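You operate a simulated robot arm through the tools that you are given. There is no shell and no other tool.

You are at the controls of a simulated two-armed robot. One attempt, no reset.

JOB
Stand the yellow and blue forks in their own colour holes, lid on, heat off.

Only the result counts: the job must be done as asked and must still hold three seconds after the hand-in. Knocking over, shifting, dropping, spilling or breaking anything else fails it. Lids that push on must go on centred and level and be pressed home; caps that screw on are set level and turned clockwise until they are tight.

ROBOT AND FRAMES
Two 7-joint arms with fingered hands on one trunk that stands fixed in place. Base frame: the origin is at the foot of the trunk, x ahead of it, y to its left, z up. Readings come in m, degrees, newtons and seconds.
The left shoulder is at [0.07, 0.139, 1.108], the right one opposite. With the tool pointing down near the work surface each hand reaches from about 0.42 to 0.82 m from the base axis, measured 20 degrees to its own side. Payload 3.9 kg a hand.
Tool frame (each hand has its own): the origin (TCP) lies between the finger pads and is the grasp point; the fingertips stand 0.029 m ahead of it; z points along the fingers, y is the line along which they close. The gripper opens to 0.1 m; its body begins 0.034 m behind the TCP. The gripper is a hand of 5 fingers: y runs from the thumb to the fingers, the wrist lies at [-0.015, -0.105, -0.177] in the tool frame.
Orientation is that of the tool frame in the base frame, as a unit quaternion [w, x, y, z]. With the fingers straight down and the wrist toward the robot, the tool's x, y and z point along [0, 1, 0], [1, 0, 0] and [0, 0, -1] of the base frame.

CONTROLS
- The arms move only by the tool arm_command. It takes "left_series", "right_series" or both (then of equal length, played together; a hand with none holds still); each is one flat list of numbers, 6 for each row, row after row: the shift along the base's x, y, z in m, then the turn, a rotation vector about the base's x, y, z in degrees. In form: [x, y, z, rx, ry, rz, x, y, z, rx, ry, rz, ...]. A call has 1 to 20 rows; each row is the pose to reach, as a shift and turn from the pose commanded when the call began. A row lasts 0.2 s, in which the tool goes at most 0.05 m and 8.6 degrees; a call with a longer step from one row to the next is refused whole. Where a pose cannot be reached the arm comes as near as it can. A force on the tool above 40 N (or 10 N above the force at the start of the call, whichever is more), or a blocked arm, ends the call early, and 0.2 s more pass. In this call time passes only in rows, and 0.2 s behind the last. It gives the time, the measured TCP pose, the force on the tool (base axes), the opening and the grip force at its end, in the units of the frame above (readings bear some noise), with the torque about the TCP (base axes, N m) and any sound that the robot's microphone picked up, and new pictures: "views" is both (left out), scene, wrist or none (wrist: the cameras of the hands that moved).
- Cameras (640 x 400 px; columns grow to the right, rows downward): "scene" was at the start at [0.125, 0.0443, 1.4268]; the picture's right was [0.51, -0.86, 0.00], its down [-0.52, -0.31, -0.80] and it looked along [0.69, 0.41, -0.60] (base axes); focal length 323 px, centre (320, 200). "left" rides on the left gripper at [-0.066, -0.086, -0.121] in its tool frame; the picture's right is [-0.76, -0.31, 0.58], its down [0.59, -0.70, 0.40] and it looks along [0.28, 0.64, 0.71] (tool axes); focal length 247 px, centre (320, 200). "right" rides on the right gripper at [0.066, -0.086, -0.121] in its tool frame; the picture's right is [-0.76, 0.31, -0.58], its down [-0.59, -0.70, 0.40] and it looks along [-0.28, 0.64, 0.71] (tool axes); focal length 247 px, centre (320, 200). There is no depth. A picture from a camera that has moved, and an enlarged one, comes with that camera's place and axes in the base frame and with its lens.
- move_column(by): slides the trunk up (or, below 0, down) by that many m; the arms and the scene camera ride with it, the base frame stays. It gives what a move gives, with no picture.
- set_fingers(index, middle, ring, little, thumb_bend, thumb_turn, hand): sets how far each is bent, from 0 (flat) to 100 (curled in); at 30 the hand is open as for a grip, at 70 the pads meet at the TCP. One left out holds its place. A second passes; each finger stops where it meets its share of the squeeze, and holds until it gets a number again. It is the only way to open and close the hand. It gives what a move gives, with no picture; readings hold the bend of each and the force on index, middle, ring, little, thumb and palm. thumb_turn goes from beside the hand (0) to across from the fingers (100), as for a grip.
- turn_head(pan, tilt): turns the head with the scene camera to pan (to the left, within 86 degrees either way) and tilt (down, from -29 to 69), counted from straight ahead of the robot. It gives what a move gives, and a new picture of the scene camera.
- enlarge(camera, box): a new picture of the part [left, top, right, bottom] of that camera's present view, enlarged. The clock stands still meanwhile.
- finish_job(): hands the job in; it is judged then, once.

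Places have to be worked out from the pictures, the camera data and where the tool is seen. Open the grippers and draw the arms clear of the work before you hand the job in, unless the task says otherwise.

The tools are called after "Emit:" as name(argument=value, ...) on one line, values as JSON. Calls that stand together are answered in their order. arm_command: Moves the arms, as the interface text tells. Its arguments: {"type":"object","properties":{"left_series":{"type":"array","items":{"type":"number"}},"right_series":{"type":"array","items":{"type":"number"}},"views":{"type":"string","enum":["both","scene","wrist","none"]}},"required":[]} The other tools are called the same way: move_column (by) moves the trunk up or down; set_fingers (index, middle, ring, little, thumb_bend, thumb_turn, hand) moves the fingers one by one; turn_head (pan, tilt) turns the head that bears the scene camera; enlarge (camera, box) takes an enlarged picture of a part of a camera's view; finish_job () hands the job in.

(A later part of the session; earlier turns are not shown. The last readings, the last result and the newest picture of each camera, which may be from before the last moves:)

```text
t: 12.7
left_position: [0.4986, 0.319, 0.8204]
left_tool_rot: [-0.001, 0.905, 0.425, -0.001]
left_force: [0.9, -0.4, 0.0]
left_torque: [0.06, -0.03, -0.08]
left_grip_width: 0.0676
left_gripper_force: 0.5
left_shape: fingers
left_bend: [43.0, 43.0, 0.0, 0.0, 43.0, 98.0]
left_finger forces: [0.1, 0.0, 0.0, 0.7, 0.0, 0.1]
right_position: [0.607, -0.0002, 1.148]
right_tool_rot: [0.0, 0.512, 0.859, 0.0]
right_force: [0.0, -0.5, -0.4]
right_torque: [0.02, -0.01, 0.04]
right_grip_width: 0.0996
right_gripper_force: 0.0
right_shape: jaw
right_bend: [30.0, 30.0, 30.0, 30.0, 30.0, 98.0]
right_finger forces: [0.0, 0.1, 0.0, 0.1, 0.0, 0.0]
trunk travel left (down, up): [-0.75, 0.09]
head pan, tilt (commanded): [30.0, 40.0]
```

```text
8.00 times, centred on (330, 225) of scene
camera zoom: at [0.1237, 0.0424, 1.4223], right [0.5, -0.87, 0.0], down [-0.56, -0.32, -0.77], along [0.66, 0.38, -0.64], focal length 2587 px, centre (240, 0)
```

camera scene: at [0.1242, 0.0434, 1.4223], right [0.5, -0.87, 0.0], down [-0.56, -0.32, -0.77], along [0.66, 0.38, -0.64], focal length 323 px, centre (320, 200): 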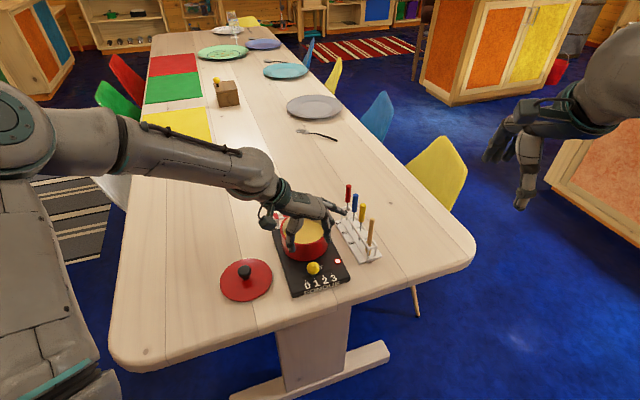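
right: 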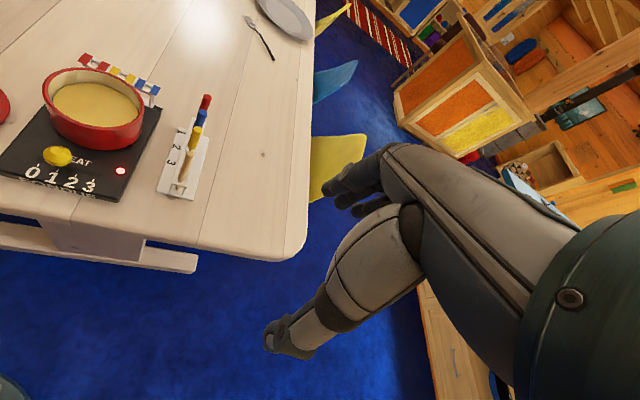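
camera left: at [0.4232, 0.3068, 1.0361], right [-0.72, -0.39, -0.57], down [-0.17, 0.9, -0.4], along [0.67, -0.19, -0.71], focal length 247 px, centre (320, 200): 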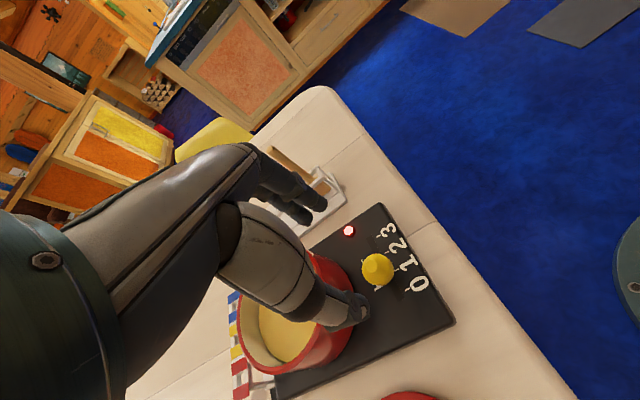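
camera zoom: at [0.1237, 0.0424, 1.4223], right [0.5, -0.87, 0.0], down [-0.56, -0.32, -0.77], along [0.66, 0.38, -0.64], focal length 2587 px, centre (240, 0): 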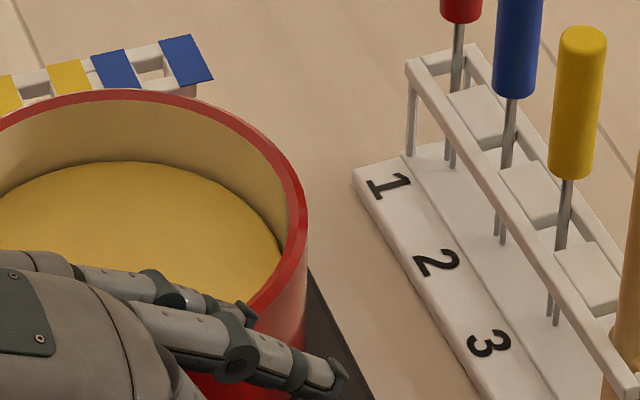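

The little finger tip only grazes the rim, so I lift straight up slowly and then verify that pot and plate did not shift.

Emit:
arm_command(left_series=[0, 0, 0.006, 0, 0, 0, 0, 0, 0.014, 0, 0, 0, 0, 0, 0.03, 0, 0, 0, 0, 0, 0.06, 0, 0, 0, 0, 0, 0.1, 0, 0, 0, 0, 0, 0.14, 0, 0, 0, 0, 0, 0.18, 0, 0, 0], views="scene")

Emit:
enlarge(camera="scene", box=[260, 180, 390, 261])

Emit:
enlarge(camera="scene", box=[210, 220, 370, 320])

Emit:
enlarge(camera="right", box=[0, 40, 240, 210])

```text
t: 14.3
left_position: [0.499, 0.3136, 0.9999]
left_tool_rot: [-0.002, 0.906, 0.424, 0.0]
left_force: [-0.4, 0.7, 0.6]
left_torque: [0.07, 0.0, 0.02]
left_grip_width: 0.0672
left_gripper_force: 0.0
left_shape: fingers
left_bend: [43.0, 43.0, 0.0, 0.0, 43.0, 98.0]
left_finger forces: [0.0, 0.1, 0.0, 0.0, 0.0, 0.0]
right_position: [0.606, -0.0039, 1.1492]
right_tool_rot: [0.0, 0.513, 0.859, 0.002]
right_force: [-0.1, -0.8, 0.6]
right_torque: [0.03, 0.03, 0.01]
right_grip_width: 0.0998
right_gripper_force: 0.0
right_shape: jaw
right_bend: [30.0, 30.0, 30.0, 30.0, 30.0, 98.0]
right_finger forces: [0.0, 0.1, 0.0, 0.1, 0.0, 0.0]
trunk travel left (down, up): [-0.75, 0.09]
head pan, tilt (commanded): [30.0, 40.0]
camera scene: at [0.1237, 0.0385, 1.4224], right [0.5, -0.87, 0.0], down [-0.56, -0.32, -0.77], along [0.66, 0.38, -0.64], focal length 323 px, centre (320, 200)
```

scene: 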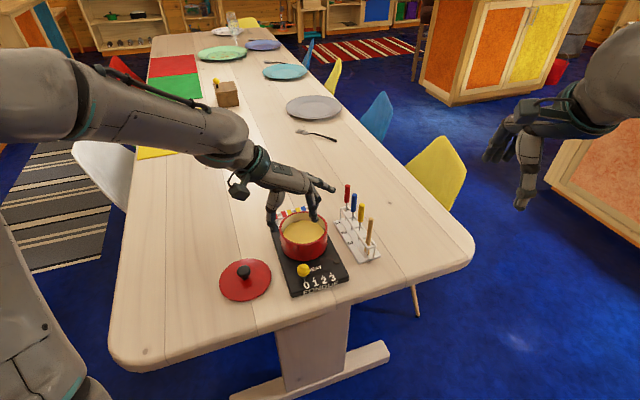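

```text
4.92 times, centred on (325, 220) of scene
camera zoom: at [0.1237, 0.0385, 1.4224], right [0.5, -0.87, 0.0], down [-0.56, -0.32, -0.77], along [0.66, 0.38, -0.64], focal length 1592 px, centre (295, 99)
```

zoom: 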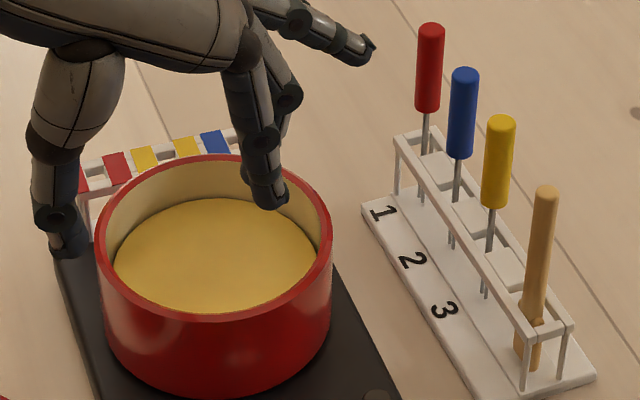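

```text
4.00 times, centred on (290, 270) of scene
camera zoom: at [0.1237, 0.0385, 1.4224], right [0.5, -0.87, 0.0], down [-0.56, -0.32, -0.77], along [0.66, 0.38, -0.64], focal length 1294 px, centre (440, -80)
```

zoom: 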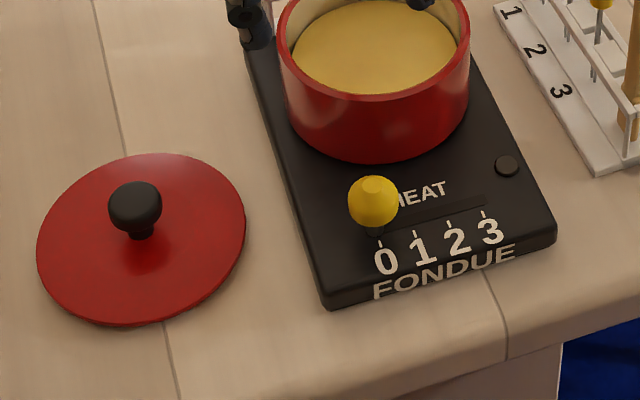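

```text
2.35 times, centred on (120, 125) of right
camera zoom: at [0.4999, 0.0134, 1.2679], right [0.63, -0.52, 0.58], down [-0.34, -0.85, -0.4], along [0.7, 0.06, -0.71], focal length 581 px, centre (791, 376)
```

zoom: 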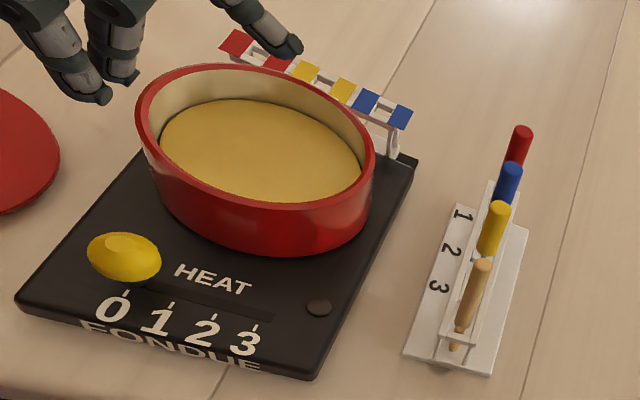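

The heat is off: lamp dark, knob at 0, and everything else unmoved (the small uniform picture shift is trunk sway). Now I go for the blue fork first: narrow the pinch to ~40 mm and move above it at z≈0.985.

Emit:
set_fingers(hand="left", index=54, middle=54, thumb_bend=54)

Emit:
arm_command(left_series=[0.02, -0.002, 0, 0, 0, 0, 0.05, -0.005, 0, 0, 0, 0, 0.08, -0.008, 0, 0, 0, 0, 0.11, -0.011, 0, 0, 0, 0, 0.14, -0.014, 0, 0, 0, 0, 0.17, -0.017, 0, 0, 0, 0, 0.2, -0.02, 0, 0, 0, 0, 0.22, -0.024, 0, 0, 0, 0, 0.231, -0.028, 0, 0, 0, 0, 0.231, -0.028, 0, 0, 0, 0], views="both")

Emit:
enlarge(camera="scene", box=[290, 140, 410, 260])

Emit:
enlarge(camera="left", box=[240, 160, 440, 320])

Emit:
enlarge(camera="right", box=[90, 0, 290, 200])

```text
t: 15.3
left_position: [0.4994, 0.3166, 0.9985]
left_tool_rot: [-0.001, 0.905, 0.425, -0.001]
left_force: [-0.6, -0.5, 0.1]
left_torque: [-0.02, 0.02, -0.01]
left_grip_width: 0.041
left_gripper_force: 0.1
left_shape: fingers
left_bend: [54.0, 54.0, 0.0, 0.0, 54.0, 98.0]
left_finger forces: [0.0, 0.0, 0.0, 0.0, 0.0, 0.1]
right_position: [0.6067, -0.0006, 1.1492]
right_tool_rot: [0.001, 0.512, 0.859, 0.0]
right_force: [0.1, 0.0, 0.0]
right_torque: [0.01, 0.03, -0.01]
right_grip_width: 0.0998
right_gripper_force: 0.0
right_shape: jaw
right_bend: [30.0, 30.0, 30.0, 30.0, 30.0, 98.0]
right_finger forces: [0.0, 0.0, 0.0, 0.1, 0.0, 0.0]
trunk travel left (down, up): [-0.75, 0.09]
head pan, tilt (commanded): [30.0, 40.0]
```

```text
t: 17.5
left_position: [0.7309, 0.2914, 0.999]
left_tool_rot: [0.0, 0.905, 0.425, -0.001]
left_force: [-0.3, 0.2, 0.6]
left_torque: [0.0, 0.01, 0.02]
left_grip_width: 0.0406
left_gripper_force: 0.0
left_shape: fingers
left_bend: [54.0, 54.0, 0.0, 0.0, 54.0, 98.0]
left_finger forces: [0.0, 0.0, 0.0, 0.1, 0.1, 0.0]
right_position: [0.6069, 0.0006, 1.1496]
right_tool_rot: [0.0, 0.512, 0.859, 0.0]
right_force: [0.3, 0.7, 0.3]
right_torque: [0.01, 0.0, -0.03]
right_grip_width: 0.0998
right_gripper_force: 0.0
right_shape: jaw
right_bend: [30.0, 30.0, 30.0, 30.0, 30.0, 98.0]
right_finger forces: [0.0, 0.1, 0.1, 0.0, 0.0, 0.0]
trunk travel left (down, up): [-0.75, 0.09]
head pan, tilt (commanded): [30.0, 40.0]
camera scene: at [0.1234, 0.0428, 1.4223], right [0.5, -0.87, 0.0], down [-0.56, -0.32, -0.77], along [0.66, 0.38, -0.64], focal length 323 px, centre (320, 200)
camera left: at [0.6232, 0.2967, 1.1191], right [-0.72, -0.39, -0.57], down [-0.17, 0.9, -0.4], along [0.67, -0.19, -0.71], focal length 247 px, centre (320, 200)
```

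scene: 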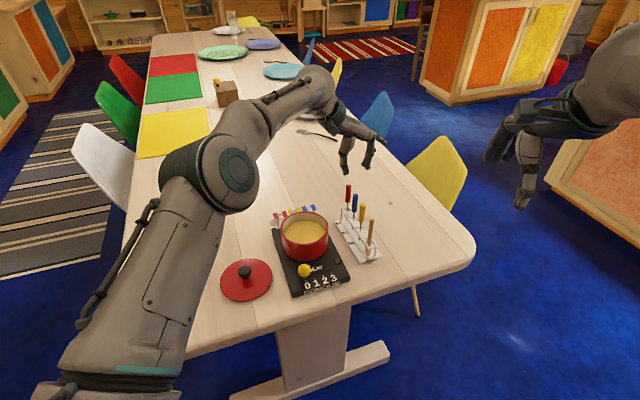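
left: 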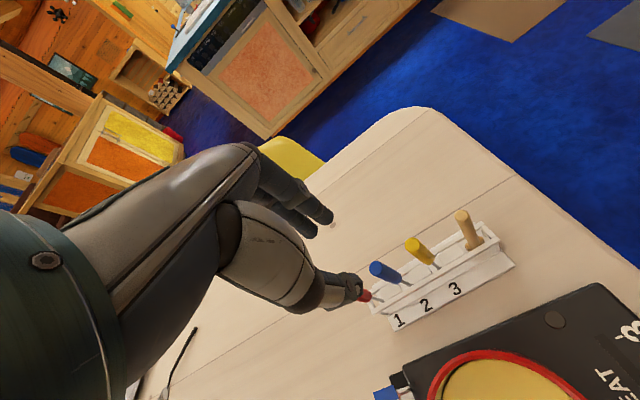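

```text
3.33 times, centred on (350, 200) of scene
camera zoom: at [0.1234, 0.0428, 1.4223], right [0.5, -0.87, 0.0], down [-0.56, -0.32, -0.77], along [0.66, 0.38, -0.64], focal length 1078 px, centre (220, 200)
```

zoom: 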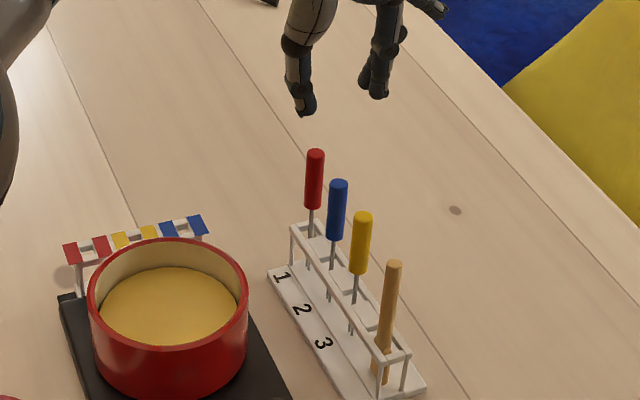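

```text
2.50 times, centred on (340, 240) of left
camera zoom: at [0.6232, 0.2967, 1.1191], right [-0.72, -0.39, -0.57], down [-0.17, 0.9, -0.4], along [0.67, -0.19, -0.71], focal length 617 px, centre (270, 100)
```

zoom: 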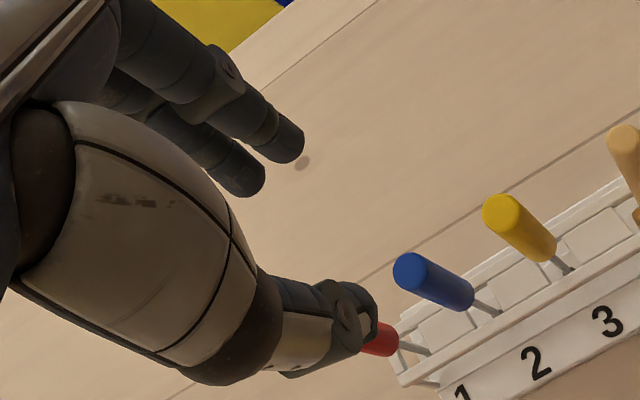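

```text
2.00 times, centred on (190, 100) of right
camera zoom: at [0.4996, 0.0175, 1.268], right [0.63, -0.52, 0.58], down [-0.34, -0.85, -0.4], along [0.7, 0.05, -0.71], focal length 494 px, centre (580, 400)
```

zoom: 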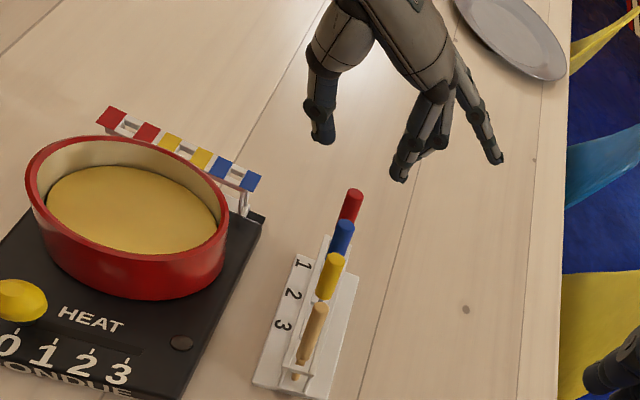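

From the wrist camera the blue handle top is about 4 mm toward the fingers from the TCP. I correct that and lower to z≈0.935 (fingertips just above the fork tops), then re-check.

Emit:
arm_command(left_series=[0.002, -0.002, -0.02, 0, 0, 0, 0.003, -0.003, -0.04, 0, 0, 0, 0.003, -0.003, -0.055, 0, 0, 0, 0.003, -0.003, -0.064, 0, 0, 0, 0.003, -0.003, -0.064, 0, 0, 0, 0.003, -0.003, -0.064, 0, 0, 0], views="none")

Emit:
enlarge(camera="scene", box=[310, 150, 400, 240])

Emit:
enlarge(camera="left", box=[240, 160, 440, 320])

Emit:
enlarge(camera="right", box=[140, 20, 260, 140])

```text
t: 18.9
left_position: [0.735, 0.2875, 0.9341]
left_tool_rot: [0.0, 0.905, 0.426, -0.002]
left_force: [0.3, -0.4, 0.3]
left_torque: [0.02, -0.01, 0.01]
left_grip_width: 0.0407
left_gripper_force: 0.1
left_shape: fingers
left_bend: [54.0, 54.0, 0.0, 0.0, 54.0, 98.0]
left_finger forces: [0.0, 0.0, 0.1, 0.1, 0.0, 0.0]
right_position: [0.6082, 0.0006, 1.1478]
right_tool_rot: [0.0, 0.513, 0.858, 0.0]
right_force: [-0.3, -0.5, -1.0]
right_torque: [-0.01, -0.03, -0.01]
right_grip_width: 0.1
right_gripper_force: 0.1
right_shape: jaw
right_bend: [30.0, 30.0, 30.0, 30.0, 30.0, 98.0]
right_finger forces: [0.0, 0.0, 0.0, 0.0, 0.0, 0.0]
trunk travel left (down, up): [-0.75, 0.09]
head pan, tilt (commanded): [30.0, 40.0]
```

```text
4.44 times, centred on (355, 195) of scene
camera zoom: at [0.1239, 0.0426, 1.4223], right [0.5, -0.87, 0.0], down [-0.56, -0.32, -0.77], along [0.66, 0.38, -0.64], focal length 1437 px, centre (164, 222)
```

zoom: 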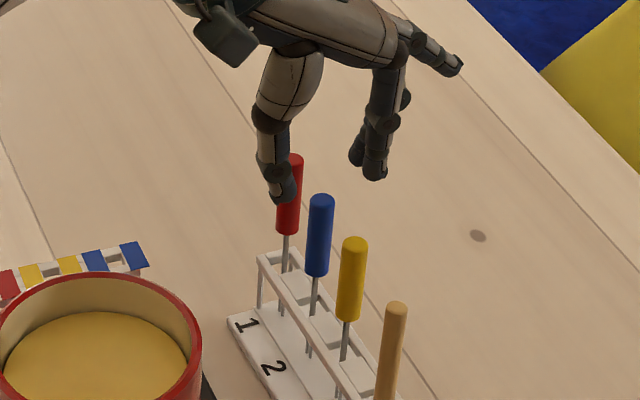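

```text
2.50 times, centred on (340, 240) of left
camera zoom: at [0.6267, 0.2919, 1.054], right [-0.72, -0.39, -0.57], down [-0.17, 0.9, -0.4], along [0.67, -0.19, -0.71], focal length 617 px, centre (270, 100)
```

zoom: 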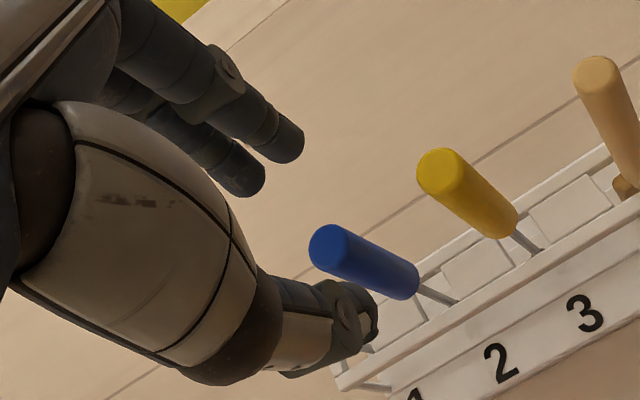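

```text
3.33 times, centred on (200, 80) of right
camera zoom: at [0.5001, 0.0174, 1.2678], right [0.63, -0.52, 0.58], down [-0.34, -0.85, -0.4], along [0.7, 0.05, -0.71], focal length 823 px, centre (720, 600)
```

zoom: 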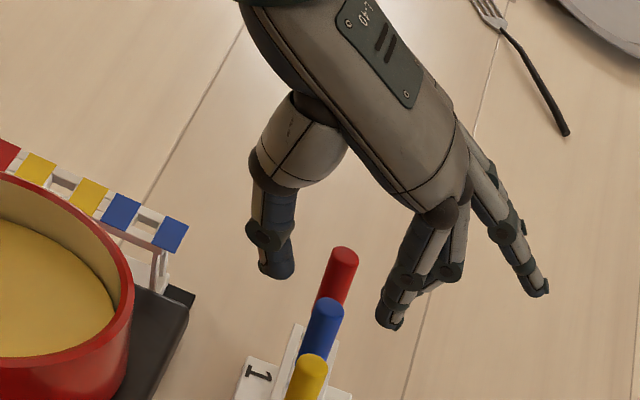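

The blue handle is within 2–3 mm of the pinch centre. I fine-correct and lower the pinch around the handle to z≈0.883.

Emit:
arm_command(left_series=[-0.001, 0.001, -0.012, 0, 0, 0, -0.0015, 0.0013, -0.024, 0, 0, 0, -0.0015, 0.0013, -0.036, 0, 0, 0, -0.0015, 0.0013, -0.045, 0, 0, 0, -0.0015, 0.0013, -0.051, 0, 0, 0, -0.0015, 0.0013, -0.051, 0, 0, 0], views="none")

Emit:
enlarge(camera="scene", box=[310, 150, 400, 240])

Emit:
enlarge(camera="left", box=[240, 160, 440, 320])

Emit:
enlarge(camera="right", box=[140, 40, 260, 160])

```text
t: 20.3
left_position: [0.7329, 0.2897, 0.8847]
left_tool_rot: [0.001, 0.905, 0.426, -0.001]
left_force: [0.6, 0.5, 0.2]
left_torque: [-0.02, 0.0, -0.01]
left_grip_width: 0.0408
left_gripper_force: 0.1
left_shape: fingers
left_bend: [54.0, 54.0, 0.0, 0.0, 54.0, 98.0]
left_finger forces: [0.0, 0.0, 0.0, 0.0, 0.0, 0.1]
right_position: [0.6079, -0.0008, 1.1487]
right_tool_rot: [0.0, 0.513, 0.859, 0.0]
right_force: [-0.3, 0.7, -1.1]
right_torque: [0.0, -0.02, 0.01]
right_grip_width: 0.0996
right_gripper_force: 0.0
right_shape: jaw
right_bend: [30.0, 30.0, 30.0, 30.0, 30.0, 98.0]
right_finger forces: [0.0, 0.0, 0.0, 0.1, 0.1, 0.0]
trunk travel left (down, up): [-0.75, 0.09]
head pan, tilt (commanded): [30.0, 40.0]
```

```text
4.44 times, centred on (355, 195) of scene
camera zoom: at [0.1237, 0.0426, 1.4223], right [0.5, -0.87, 0.0], down [-0.56, -0.32, -0.77], along [0.66, 0.38, -0.64], focal length 1437 px, centre (164, 222)
```

zoom: 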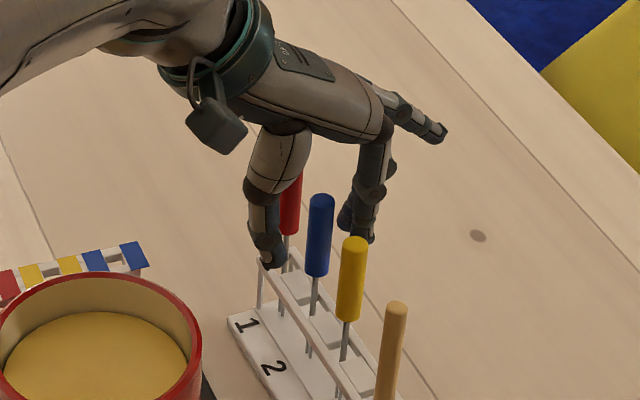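

```text
2.50 times, centred on (340, 240) of left
camera zoom: at [0.6247, 0.2943, 1.0042], right [-0.72, -0.39, -0.58], down [-0.17, 0.9, -0.4], along [0.67, -0.19, -0.71], focal length 617 px, centre (270, 100)
```

zoom: 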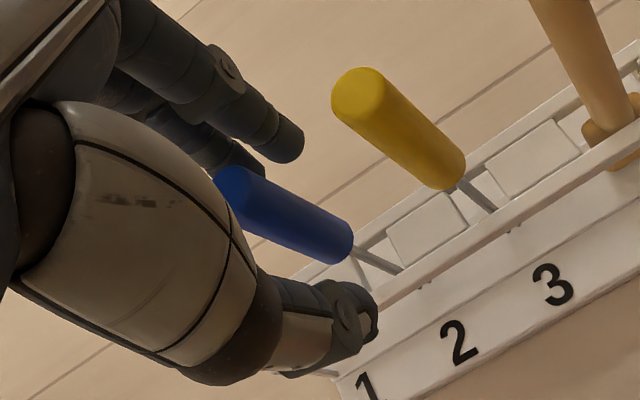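

```text
3.33 times, centred on (200, 100) of right
camera zoom: at [0.4999, 0.0174, 1.2678], right [0.63, -0.52, 0.58], down [-0.34, -0.85, -0.4], along [0.7, 0.05, -0.71], focal length 823 px, centre (720, 533)
```

zoom: 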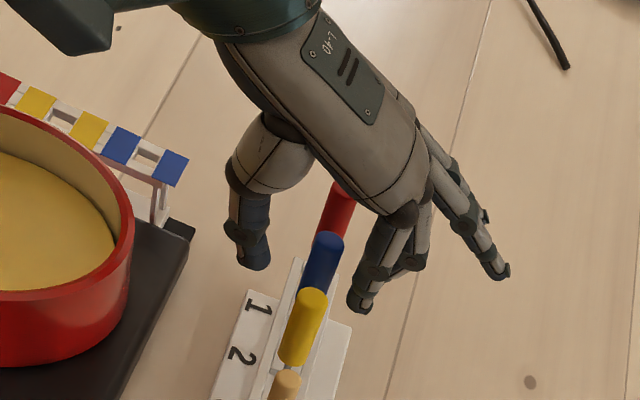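

The blue handle lies between index/middle and thumb. I close the pinch.

Emit:
set_fingers(hand="left", index=74, middle=70, thumb_bend=74)

Emit:
enlarge(camera="scene", box=[310, 150, 400, 240])

Emit:
enlarge(camera="left", box=[240, 160, 440, 320])

Emit:
enlarge(camera="right", box=[140, 40, 260, 160])

```text
t: 21.3
left_position: [0.7318, 0.2896, 0.8845]
left_tool_rot: [0.0, 0.905, 0.426, -0.001]
left_force: [-0.7, 0.3, -0.2]
left_torque: [0.01, -0.02, 0.02]
left_grip_width: 0.0011
left_gripper_force: 4.9
left_shape: fingers
left_bend: [73.0, 69.0, 0.0, 0.0, 69.0, 97.0]
left_finger forces: [3.5, 2.3, 0.0, 0.0, 4.1, 0.0]
right_position: [0.6067, -0.0, 1.1499]
right_tool_rot: [-0.001, 0.513, 0.859, 0.0]
right_force: [-0.8, 0.7, 0.6]
right_torque: [0.0, 0.02, 0.01]
right_grip_width: 0.0999
right_gripper_force: 0.0
right_shape: jaw
right_bend: [30.0, 30.0, 30.0, 30.0, 30.0, 98.0]
right_finger forces: [0.1, 0.0, 0.0, 0.0, 0.0, 0.1]
trunk travel left (down, up): [-0.75, 0.09]
head pan, tilt (commanded): [30.0, 40.0]
```

```text
4.44 times, centred on (355, 195) of scene
camera zoom: at [0.1239, 0.0426, 1.4223], right [0.5, -0.87, 0.0], down [-0.56, -0.32, -0.77], along [0.66, 0.38, -0.64], focal length 1437 px, centre (164, 222)
```

zoom: 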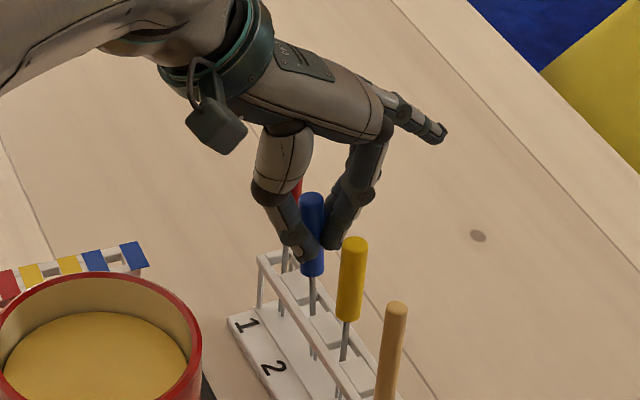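

```text
2.50 times, centred on (340, 240) of left
camera zoom: at [0.6248, 0.2943, 1.0041], right [-0.72, -0.39, -0.57], down [-0.17, 0.9, -0.4], along [0.67, -0.19, -0.71], focal length 617 px, centre (270, 100)
```

zoom: 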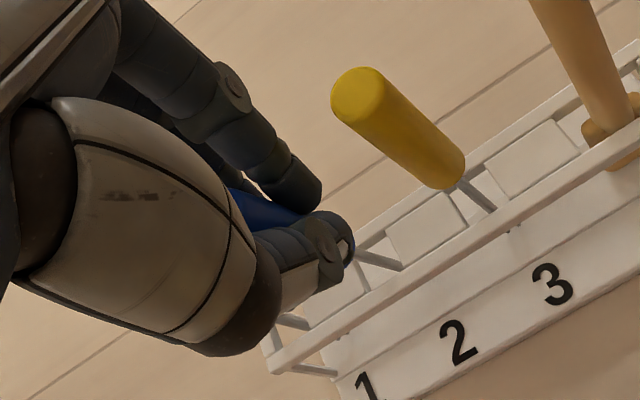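

```text
3.33 times, centred on (200, 100) of right
camera zoom: at [0.5, 0.0174, 1.2678], right [0.63, -0.52, 0.58], down [-0.34, -0.85, -0.4], along [0.7, 0.05, -0.71], focal length 823 px, centre (720, 533)
```

zoom: 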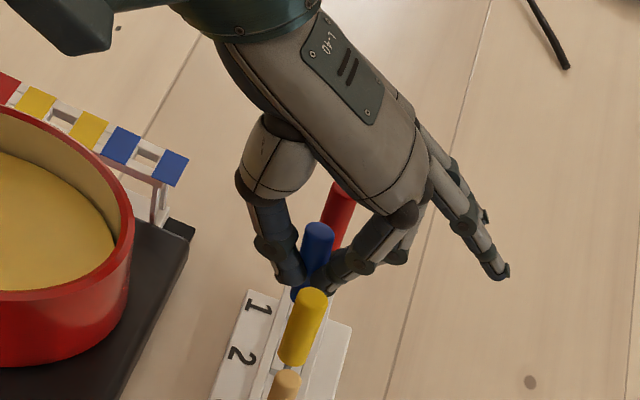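

The pinch reads 3.5/2.3/4.1 N, but the width reading (1 mm) suggests the handle may sit off-centre from the index–thumb line. I look closer.

Emit:
enlarge(camera="scene", box=[340, 180, 370, 210])

Emit:
enlarge(camera="left", box=[300, 200, 370, 260])

Emit:
enlarge(camera="right", box=[205, 95, 265, 140])

```text
13.33 times, centred on (355, 195) of scene
camera zoom: at [0.1239, 0.0426, 1.4223], right [0.5, -0.87, 0.0], down [-0.56, -0.32, -0.77], along [0.66, 0.38, -0.64], focal length 4312 px, centre (-147, 267)
```

zoom: 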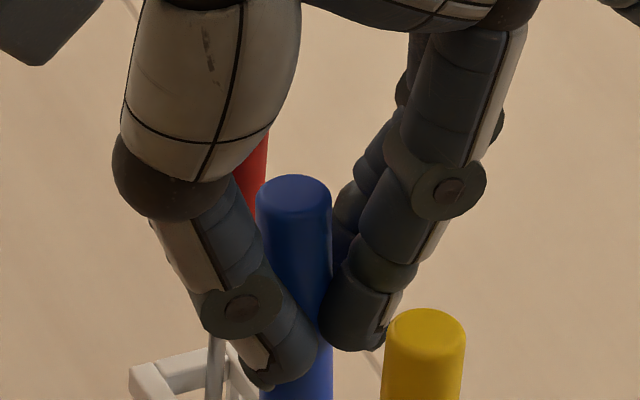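

```text
6.67 times, centred on (335, 230) of left
camera zoom: at [0.6248, 0.2943, 1.0041], right [-0.72, -0.39, -0.57], down [-0.17, 0.9, -0.4], along [0.67, -0.19, -0.71], focal length 1646 px, centre (220, 0)
```

zoom: 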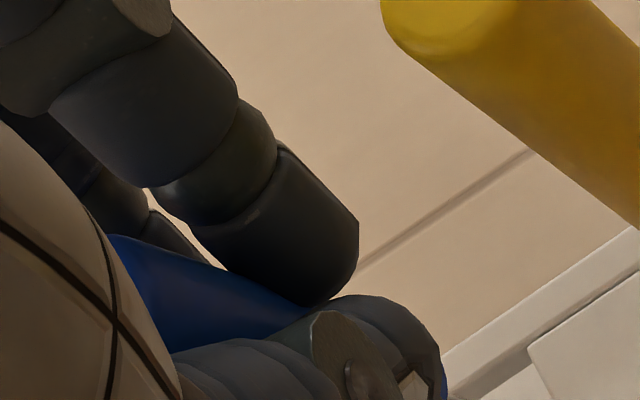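

```text
8.89 times, centred on (235, 118) of right
camera zoom: at [0.5, 0.0174, 1.2678], right [0.63, -0.52, 0.58], down [-0.34, -0.85, -0.4], along [0.7, 0.05, -0.71], focal length 2195 px, centre (1076, 933)
```

zoom: 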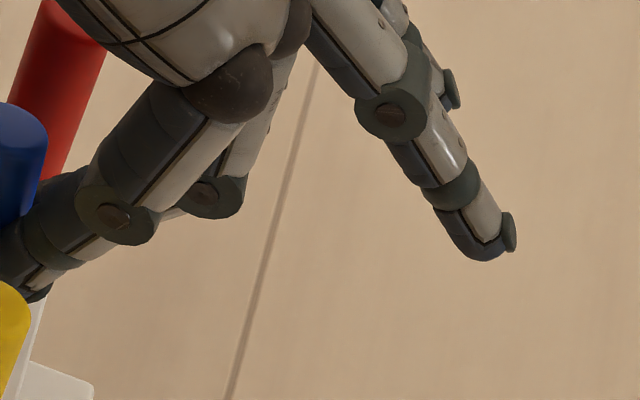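

The handle sits ~10 mm farther (+X of the tool) than the thumb line, a weak wedge grip. I reopen, move the middle finger away and shift the hand ~7.5 mm along its +X so index and thumb face each other across the handle.

Emit:
set_fingers(hand="left", index=54, middle=25, thumb_bend=54, thumb_turn=100)

Emit:
arm_command(left_series=[0.0024, 0.0029, 0, 0, 0, 0, 0.0048, 0.0058, 0, 0, 0, 0, 0.0048, 0.0058, 0, 0, 0, 0], views="none")

Emit:
enlarge(camera="scene", box=[335, 170, 375, 210])

Emit:
enlarge(camera="left", box=[260, 180, 390, 280])

Emit:
enlarge(camera="right", box=[180, 70, 260, 140])

```text
t: 22.3
left_position: [0.7331, 0.2897, 0.8848]
left_tool_rot: [0.001, 0.905, 0.424, -0.001]
left_force: [0.2, -0.1, 0.0]
left_torque: [-0.01, 0.04, 0.01]
left_grip_width: 0.0396
left_gripper_force: 0.2
left_shape: fingers
left_bend: [54.0, 25.0, 0.0, 0.0, 54.0, 100.0]
left_finger forces: [0.1, 0.0, 0.0, 0.0, 0.0, 0.0]
right_position: [0.6074, -0.0002, 1.1486]
right_tool_rot: [0.0, 0.512, 0.859, 0.0]
right_force: [-0.7, 0.3, 0.0]
right_torque: [0.03, 0.0, 0.03]
right_grip_width: 0.0999
right_gripper_force: 0.1
right_shape: jaw
right_bend: [30.0, 30.0, 30.0, 30.0, 30.0, 98.0]
right_finger forces: [0.0, 0.0, 0.0, 0.1, 0.1, 0.1]
trunk travel left (down, up): [-0.75, 0.09]
head pan, tilt (commanded): [30.0, 40.0]
```

```text
t: 23.1
left_position: [0.7366, 0.2963, 0.8842]
left_tool_rot: [0.0, 0.905, 0.425, -0.001]
left_force: [-0.4, -0.1, -0.3]
left_torque: [-0.01, 0.0, 0.01]
left_grip_width: 0.0395
left_gripper_force: 0.1
left_shape: fingers
left_bend: [54.0, 25.0, 0.0, 0.0, 54.0, 100.0]
left_finger forces: [0.0, 0.0, 0.1, 0.1, 0.0, 0.0]
right_position: [0.6079, -0.0011, 1.1493]
right_tool_rot: [0.001, 0.513, 0.858, 0.0]
right_force: [0.1, 0.0, 0.9]
right_torque: [0.0, 0.01, 0.02]
right_grip_width: 0.1
right_gripper_force: 0.0
right_shape: jaw
right_bend: [30.0, 30.0, 30.0, 30.0, 30.0, 98.0]
right_finger forces: [0.0, 0.1, 0.1, 0.1, 0.1, 0.0]
trunk travel left (down, up): [-0.75, 0.09]
head pan, tilt (commanded): [30.0, 40.0]
```

```text
10.00 times, centred on (355, 190) of scene
camera zoom: at [0.1237, 0.0426, 1.4223], right [0.5, -0.87, 0.0], down [-0.56, -0.32, -0.77], along [0.66, 0.38, -0.64], focal length 3234 px, centre (-30, 300)
```

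zoom: 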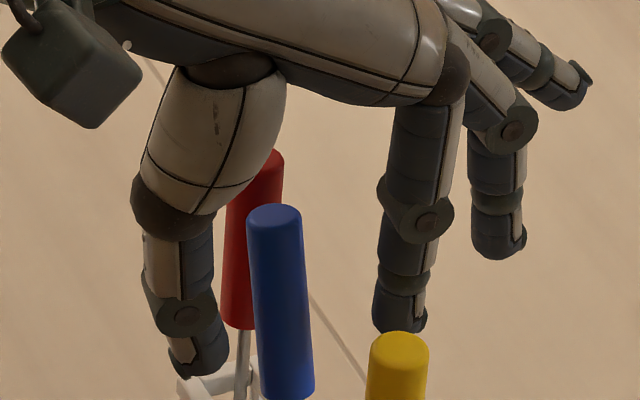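

```text
4.00 times, centred on (325, 230) of left
camera zoom: at [0.6293, 0.3007, 1.0042], right [-0.72, -0.39, -0.58], down [-0.17, 0.9, -0.4], along [0.67, -0.19, -0.71], focal length 988 px, centre (300, 80)
```

zoom: 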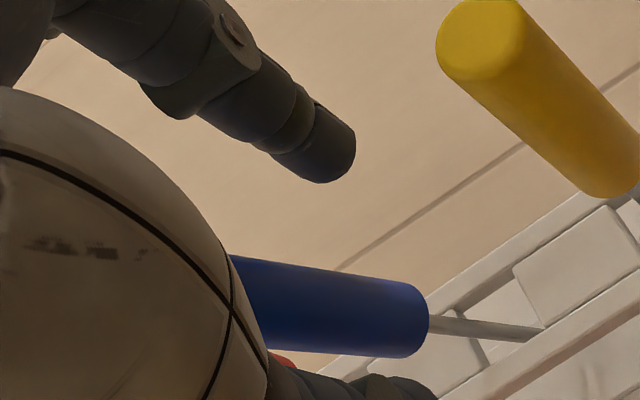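

```text
5.71 times, centred on (220, 105) of right
camera zoom: at [0.4998, 0.0173, 1.2679], right [0.63, -0.52, 0.58], down [-0.34, -0.85, -0.4], along [0.7, 0.05, -0.71], focal length 1411 px, centre (891, 743)
```

zoom: 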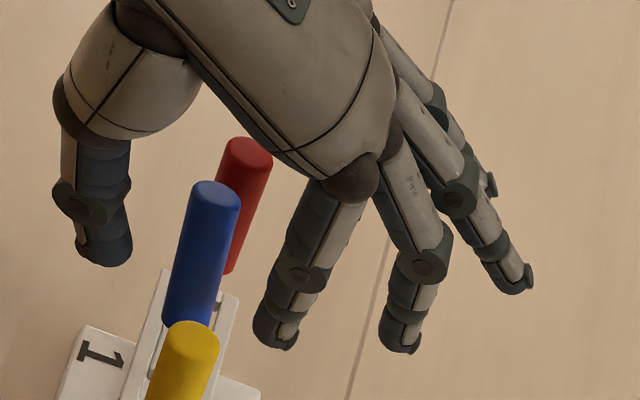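

The fork now leans slightly in its slot; at pad height its axis is about 8 mm toward +X of the index–thumb midline. I shift the hand another 8 mm along +X (red fork remains >10 mm from the thumb) and re-check.

Emit:
arm_command(left_series=[0.0025, 0.0031, 0, 0, 0, 0, 0.0051, 0.0062, 0, 0, 0, 0, 0.0051, 0.0062, 0, 0, 0, 0], views="none")

Emit:
enlarge(camera="scene", box=[335, 170, 375, 210])

Emit:
enlarge(camera="left", box=[260, 180, 390, 280])

Emit:
enlarge(camera="right", box=[180, 70, 260, 140])

```text
t: 23.9
left_position: [0.7414, 0.3006, 0.885]
left_tool_rot: [0.0, 0.905, 0.425, 0.0]
left_force: [0.1, 1.1, 0.0]
left_torque: [-0.02, 0.03, -0.02]
left_grip_width: 0.0396
left_gripper_force: 0.1
left_shape: fingers
left_bend: [54.0, 25.0, 0.0, 0.0, 54.0, 100.0]
left_finger forces: [0.1, 0.1, 0.0, 0.1, 0.0, 0.1]
right_position: [0.6063, -0.0004, 1.1491]
right_tool_rot: [0.0, 0.513, 0.859, -0.001]
right_force: [-1.2, -0.2, 0.1]
right_torque: [0.02, -0.03, -0.04]
right_grip_width: 0.1
right_gripper_force: 0.0
right_shape: jaw
right_bend: [30.0, 30.0, 30.0, 30.0, 30.0, 98.0]
right_finger forces: [0.0, 0.0, 0.1, 0.1, 0.1, 0.0]
trunk travel left (down, up): [-0.75, 0.09]
head pan, tilt (commanded): [30.0, 40.0]
```

```text
10.00 times, centred on (355, 190) of scene
camera zoom: at [0.1236, 0.0426, 1.4223], right [0.5, -0.87, 0.0], down [-0.56, -0.32, -0.77], along [0.66, 0.38, -0.64], focal length 3234 px, centre (-30, 300)
```

zoom: 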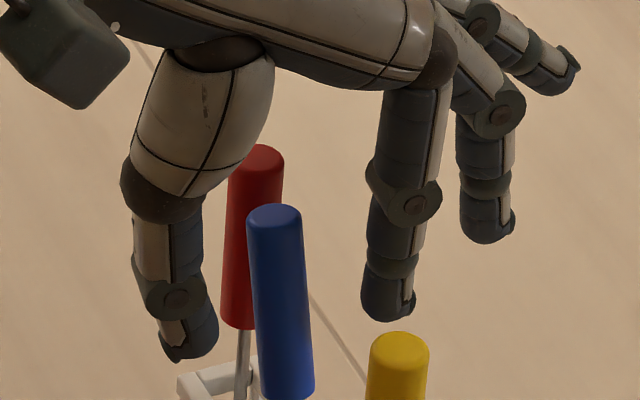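

```text
4.00 times, centred on (325, 230) of left
camera zoom: at [0.634, 0.3061, 1.0043], right [-0.72, -0.39, -0.58], down [-0.17, 0.9, -0.4], along [0.67, -0.19, -0.71], focal length 988 px, centre (300, 80)
```

zoom: 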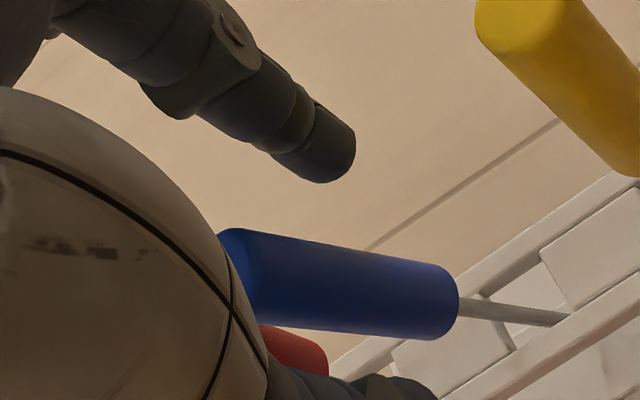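

```text
5.71 times, centred on (220, 105) of right
camera zoom: at [0.4998, 0.0174, 1.2679], right [0.63, -0.52, 0.58], down [-0.34, -0.85, -0.4], along [0.7, 0.05, -0.71], focal length 1411 px, centre (891, 743)
```

zoom: 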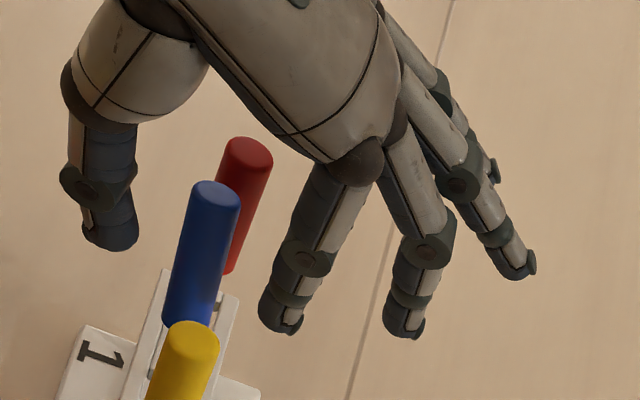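

The handle is now nearly in line with index and thumb. A last small centering shift, then I close index and thumb only.

Emit:
arm_command(left_series=[-0.0018, 0.0041, 0, 0, 0, 0, -0.0018, 0.0041, 0, 0, 0, 0], views="none")

Emit:
set_fingers(hand="left", index=74, thumb_bend=74)

Emit:
enlarge(camera="scene", box=[335, 170, 375, 210])

Emit:
enlarge(camera="left", box=[260, 180, 390, 280])

Emit:
enlarge(camera="right", box=[180, 70, 260, 140])

```text
t: 24.5
left_position: [0.7395, 0.3038, 0.8849]
left_tool_rot: [0.0, 0.905, 0.426, -0.002]
left_force: [-0.6, 0.1, -0.3]
left_torque: [0.01, -0.03, -0.04]
left_grip_width: 0.0399
left_gripper_force: 0.0
left_shape: fingers
left_bend: [54.0, 25.0, 0.0, 0.0, 54.0, 100.0]
left_finger forces: [0.1, 0.0, 0.0, 0.0, 0.1, 0.1]
right_position: [0.6068, -0.0004, 1.1492]
right_tool_rot: [0.0, 0.513, 0.859, 0.0]
right_force: [0.4, 0.0, 0.1]
right_torque: [-0.03, 0.01, -0.01]
right_grip_width: 0.0997
right_gripper_force: 0.1
right_shape: jaw
right_bend: [30.0, 30.0, 30.0, 30.0, 30.0, 98.0]
right_finger forces: [0.0, 0.0, 0.0, 0.0, 0.0, 0.0]
trunk travel left (down, up): [-0.75, 0.09]
head pan, tilt (commanded): [30.0, 40.0]
```

```text
t: 25.5
left_position: [0.7405, 0.3046, 0.884]
left_tool_rot: [-0.001, 0.905, 0.425, -0.001]
left_force: [0.1, -1.5, 0.3]
left_torque: [-0.03, 0.01, 0.02]
left_grip_width: 0.0081
left_gripper_force: 6.0
left_shape: fingers
left_bend: [72.0, 25.0, 0.0, 0.0, 68.0, 100.0]
left_finger forces: [6.1, 0.0, 0.0, 0.0, 6.5, 0.0]
right_position: [0.6062, -0.0005, 1.1501]
right_tool_rot: [0.0, 0.512, 0.859, 0.001]
right_force: [0.5, 0.4, 0.1]
right_torque: [0.02, 0.01, 0.04]
right_grip_width: 0.1
right_gripper_force: 0.0
right_shape: jaw
right_bend: [30.0, 30.0, 30.0, 30.0, 30.0, 98.0]
right_finger forces: [0.0, 0.1, 0.0, 0.0, 0.1, 0.1]
trunk travel left (down, up): [-0.75, 0.09]
head pan, tilt (commanded): [30.0, 40.0]
```

```text
10.00 times, centred on (355, 190) of scene
camera zoom: at [0.1239, 0.0425, 1.4223], right [0.5, -0.87, 0.0], down [-0.56, -0.32, -0.77], along [0.66, 0.38, -0.64], focal length 3234 px, centre (-30, 300)
```

zoom: 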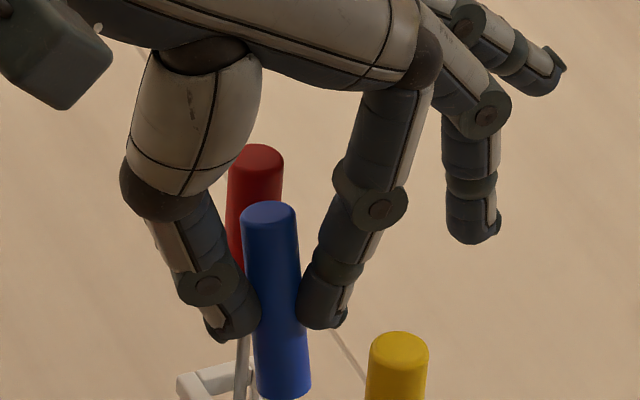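

```text
4.00 times, centred on (325, 230) of left
camera zoom: at [0.6328, 0.3094, 1.0036], right [-0.72, -0.39, -0.57], down [-0.17, 0.9, -0.4], along [0.67, -0.19, -0.71], focal length 988 px, centre (300, 80)
```

zoom: 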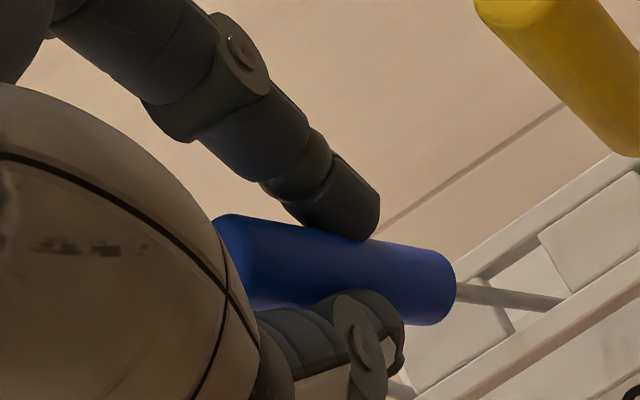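

```text
5.71 times, centred on (220, 105) of right
camera zoom: at [0.5, 0.0173, 1.2678], right [0.63, -0.52, 0.58], down [-0.34, -0.85, -0.4], along [0.7, 0.05, -0.71], focal length 1411 px, centre (891, 743)
```

zoom: 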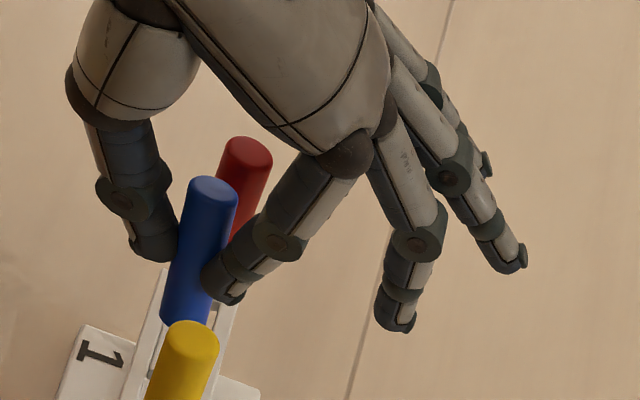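

A proper pinch now: index 6.1 N against thumb 6.5 N with the handle between them. I lift straight up slowly.

Emit:
arm_command(left_series=[0, 0, 0.008, 0, 0, 0, 0, 0, 0.018, 0, 0, 0, 0, 0, 0.03, 0, 0, 0, 0, 0, 0.045, 0, 0, 0, 0, 0, 0.06, 0, 0, 0, 0, 0, 0.075, 0, 0, 0, 0, 0, 0.09, 0, 0, 0, 0, 0, 0.1, 0, 0, 0, 0, 0, 0.105, 0, 0, 0, 0, 0, 0.105, 0, 0, 0], views="both")

Emit:
enlarge(camera="scene", box=[310, 130, 400, 230])

Emit:
enlarge(camera="right", box=[140, 0, 280, 120])

Emit:
enlarge(camera="left", box=[260, 160, 460, 310])

```text
t: 27.7
left_position: [0.7413, 0.3049, 0.99]
left_tool_rot: [0.0, 0.905, 0.426, -0.001]
left_force: [0.2, -0.9, -0.7]
left_torque: [0.0, -0.01, -0.01]
left_grip_width: 0.0081
left_gripper_force: 6.1
left_shape: fingers
left_bend: [72.0, 25.0, 0.0, 0.0, 68.0, 100.0]
left_finger forces: [5.8, 0.0, 0.0, 0.1, 6.5, 0.0]
right_position: [0.6076, 0.0002, 1.1478]
right_tool_rot: [0.0, 0.513, 0.859, -0.001]
right_force: [-0.4, -0.2, -0.2]
right_torque: [0.0, -0.01, -0.02]
right_grip_width: 0.0998
right_gripper_force: 0.1
right_shape: jaw
right_bend: [30.0, 30.0, 30.0, 30.0, 30.0, 98.0]
right_finger forces: [0.0, 0.0, 0.1, 0.0, 0.0, 0.1]
trunk travel left (down, up): [-0.75, 0.09]
head pan, tilt (commanded): [30.0, 40.0]
camera scene: at [0.1239, 0.0427, 1.4223], right [0.5, -0.87, 0.0], down [-0.56, -0.32, -0.77], along [0.66, 0.38, -0.64], focal length 323 px, centre (320, 200)
camera left: at [0.633, 0.3094, 1.1091], right [-0.72, -0.39, -0.57], down [-0.17, 0.9, -0.4], along [0.67, -0.19, -0.71], focal length 247 px, centre (320, 200)
```

scene: 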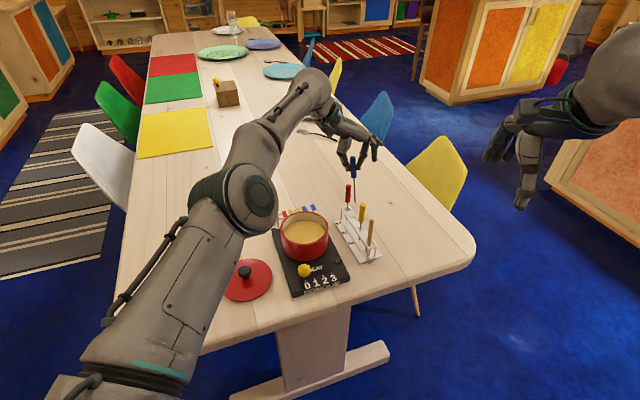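
left: 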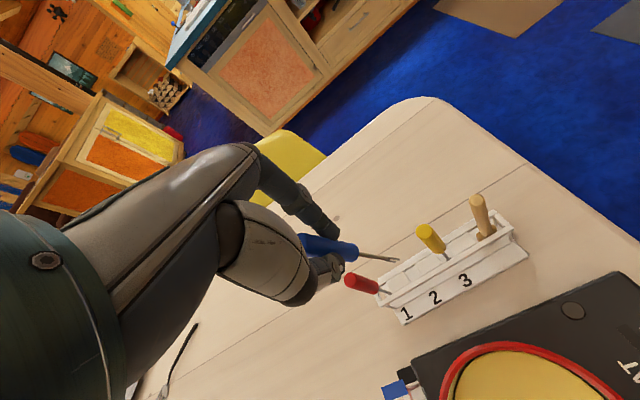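

```text
4.00 times, centred on (355, 180) of scene
camera zoom: at [0.1239, 0.0427, 1.4223], right [0.5, -0.87, 0.0], down [-0.56, -0.32, -0.77], along [0.66, 0.38, -0.64], focal length 1294 px, centre (180, 280)
```

zoom: 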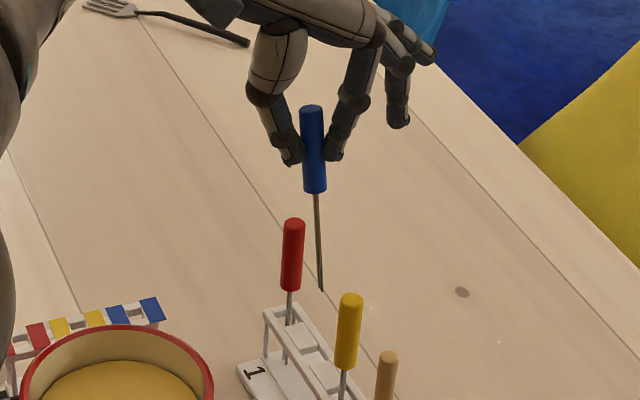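

```text
3.33 times, centred on (210, 60) of right
camera zoom: at [0.5001, 0.0174, 1.2678], right [0.63, -0.52, 0.58], down [-0.34, -0.85, -0.4], along [0.7, 0.05, -0.71], focal length 823 px, centre (687, 667)
```

zoom: 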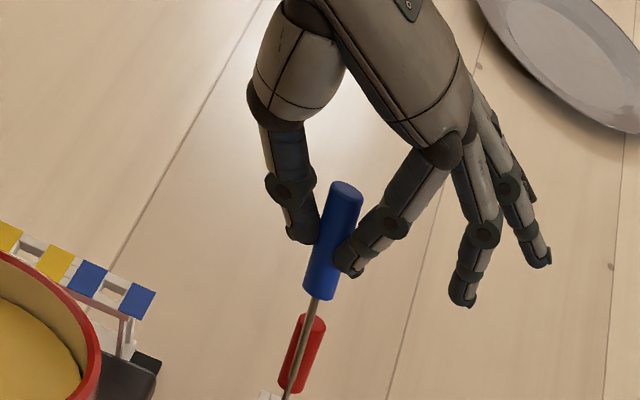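

```text
2.67 times, centred on (360, 235) of left
camera zoom: at [0.633, 0.3094, 1.1091], right [-0.72, -0.39, -0.57], down [-0.17, 0.9, -0.4], along [0.67, -0.19, -0.71], focal length 659 px, centre (213, 107)
```

zoom: 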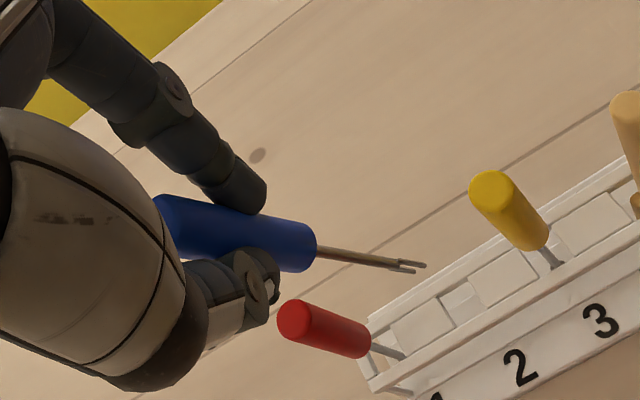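

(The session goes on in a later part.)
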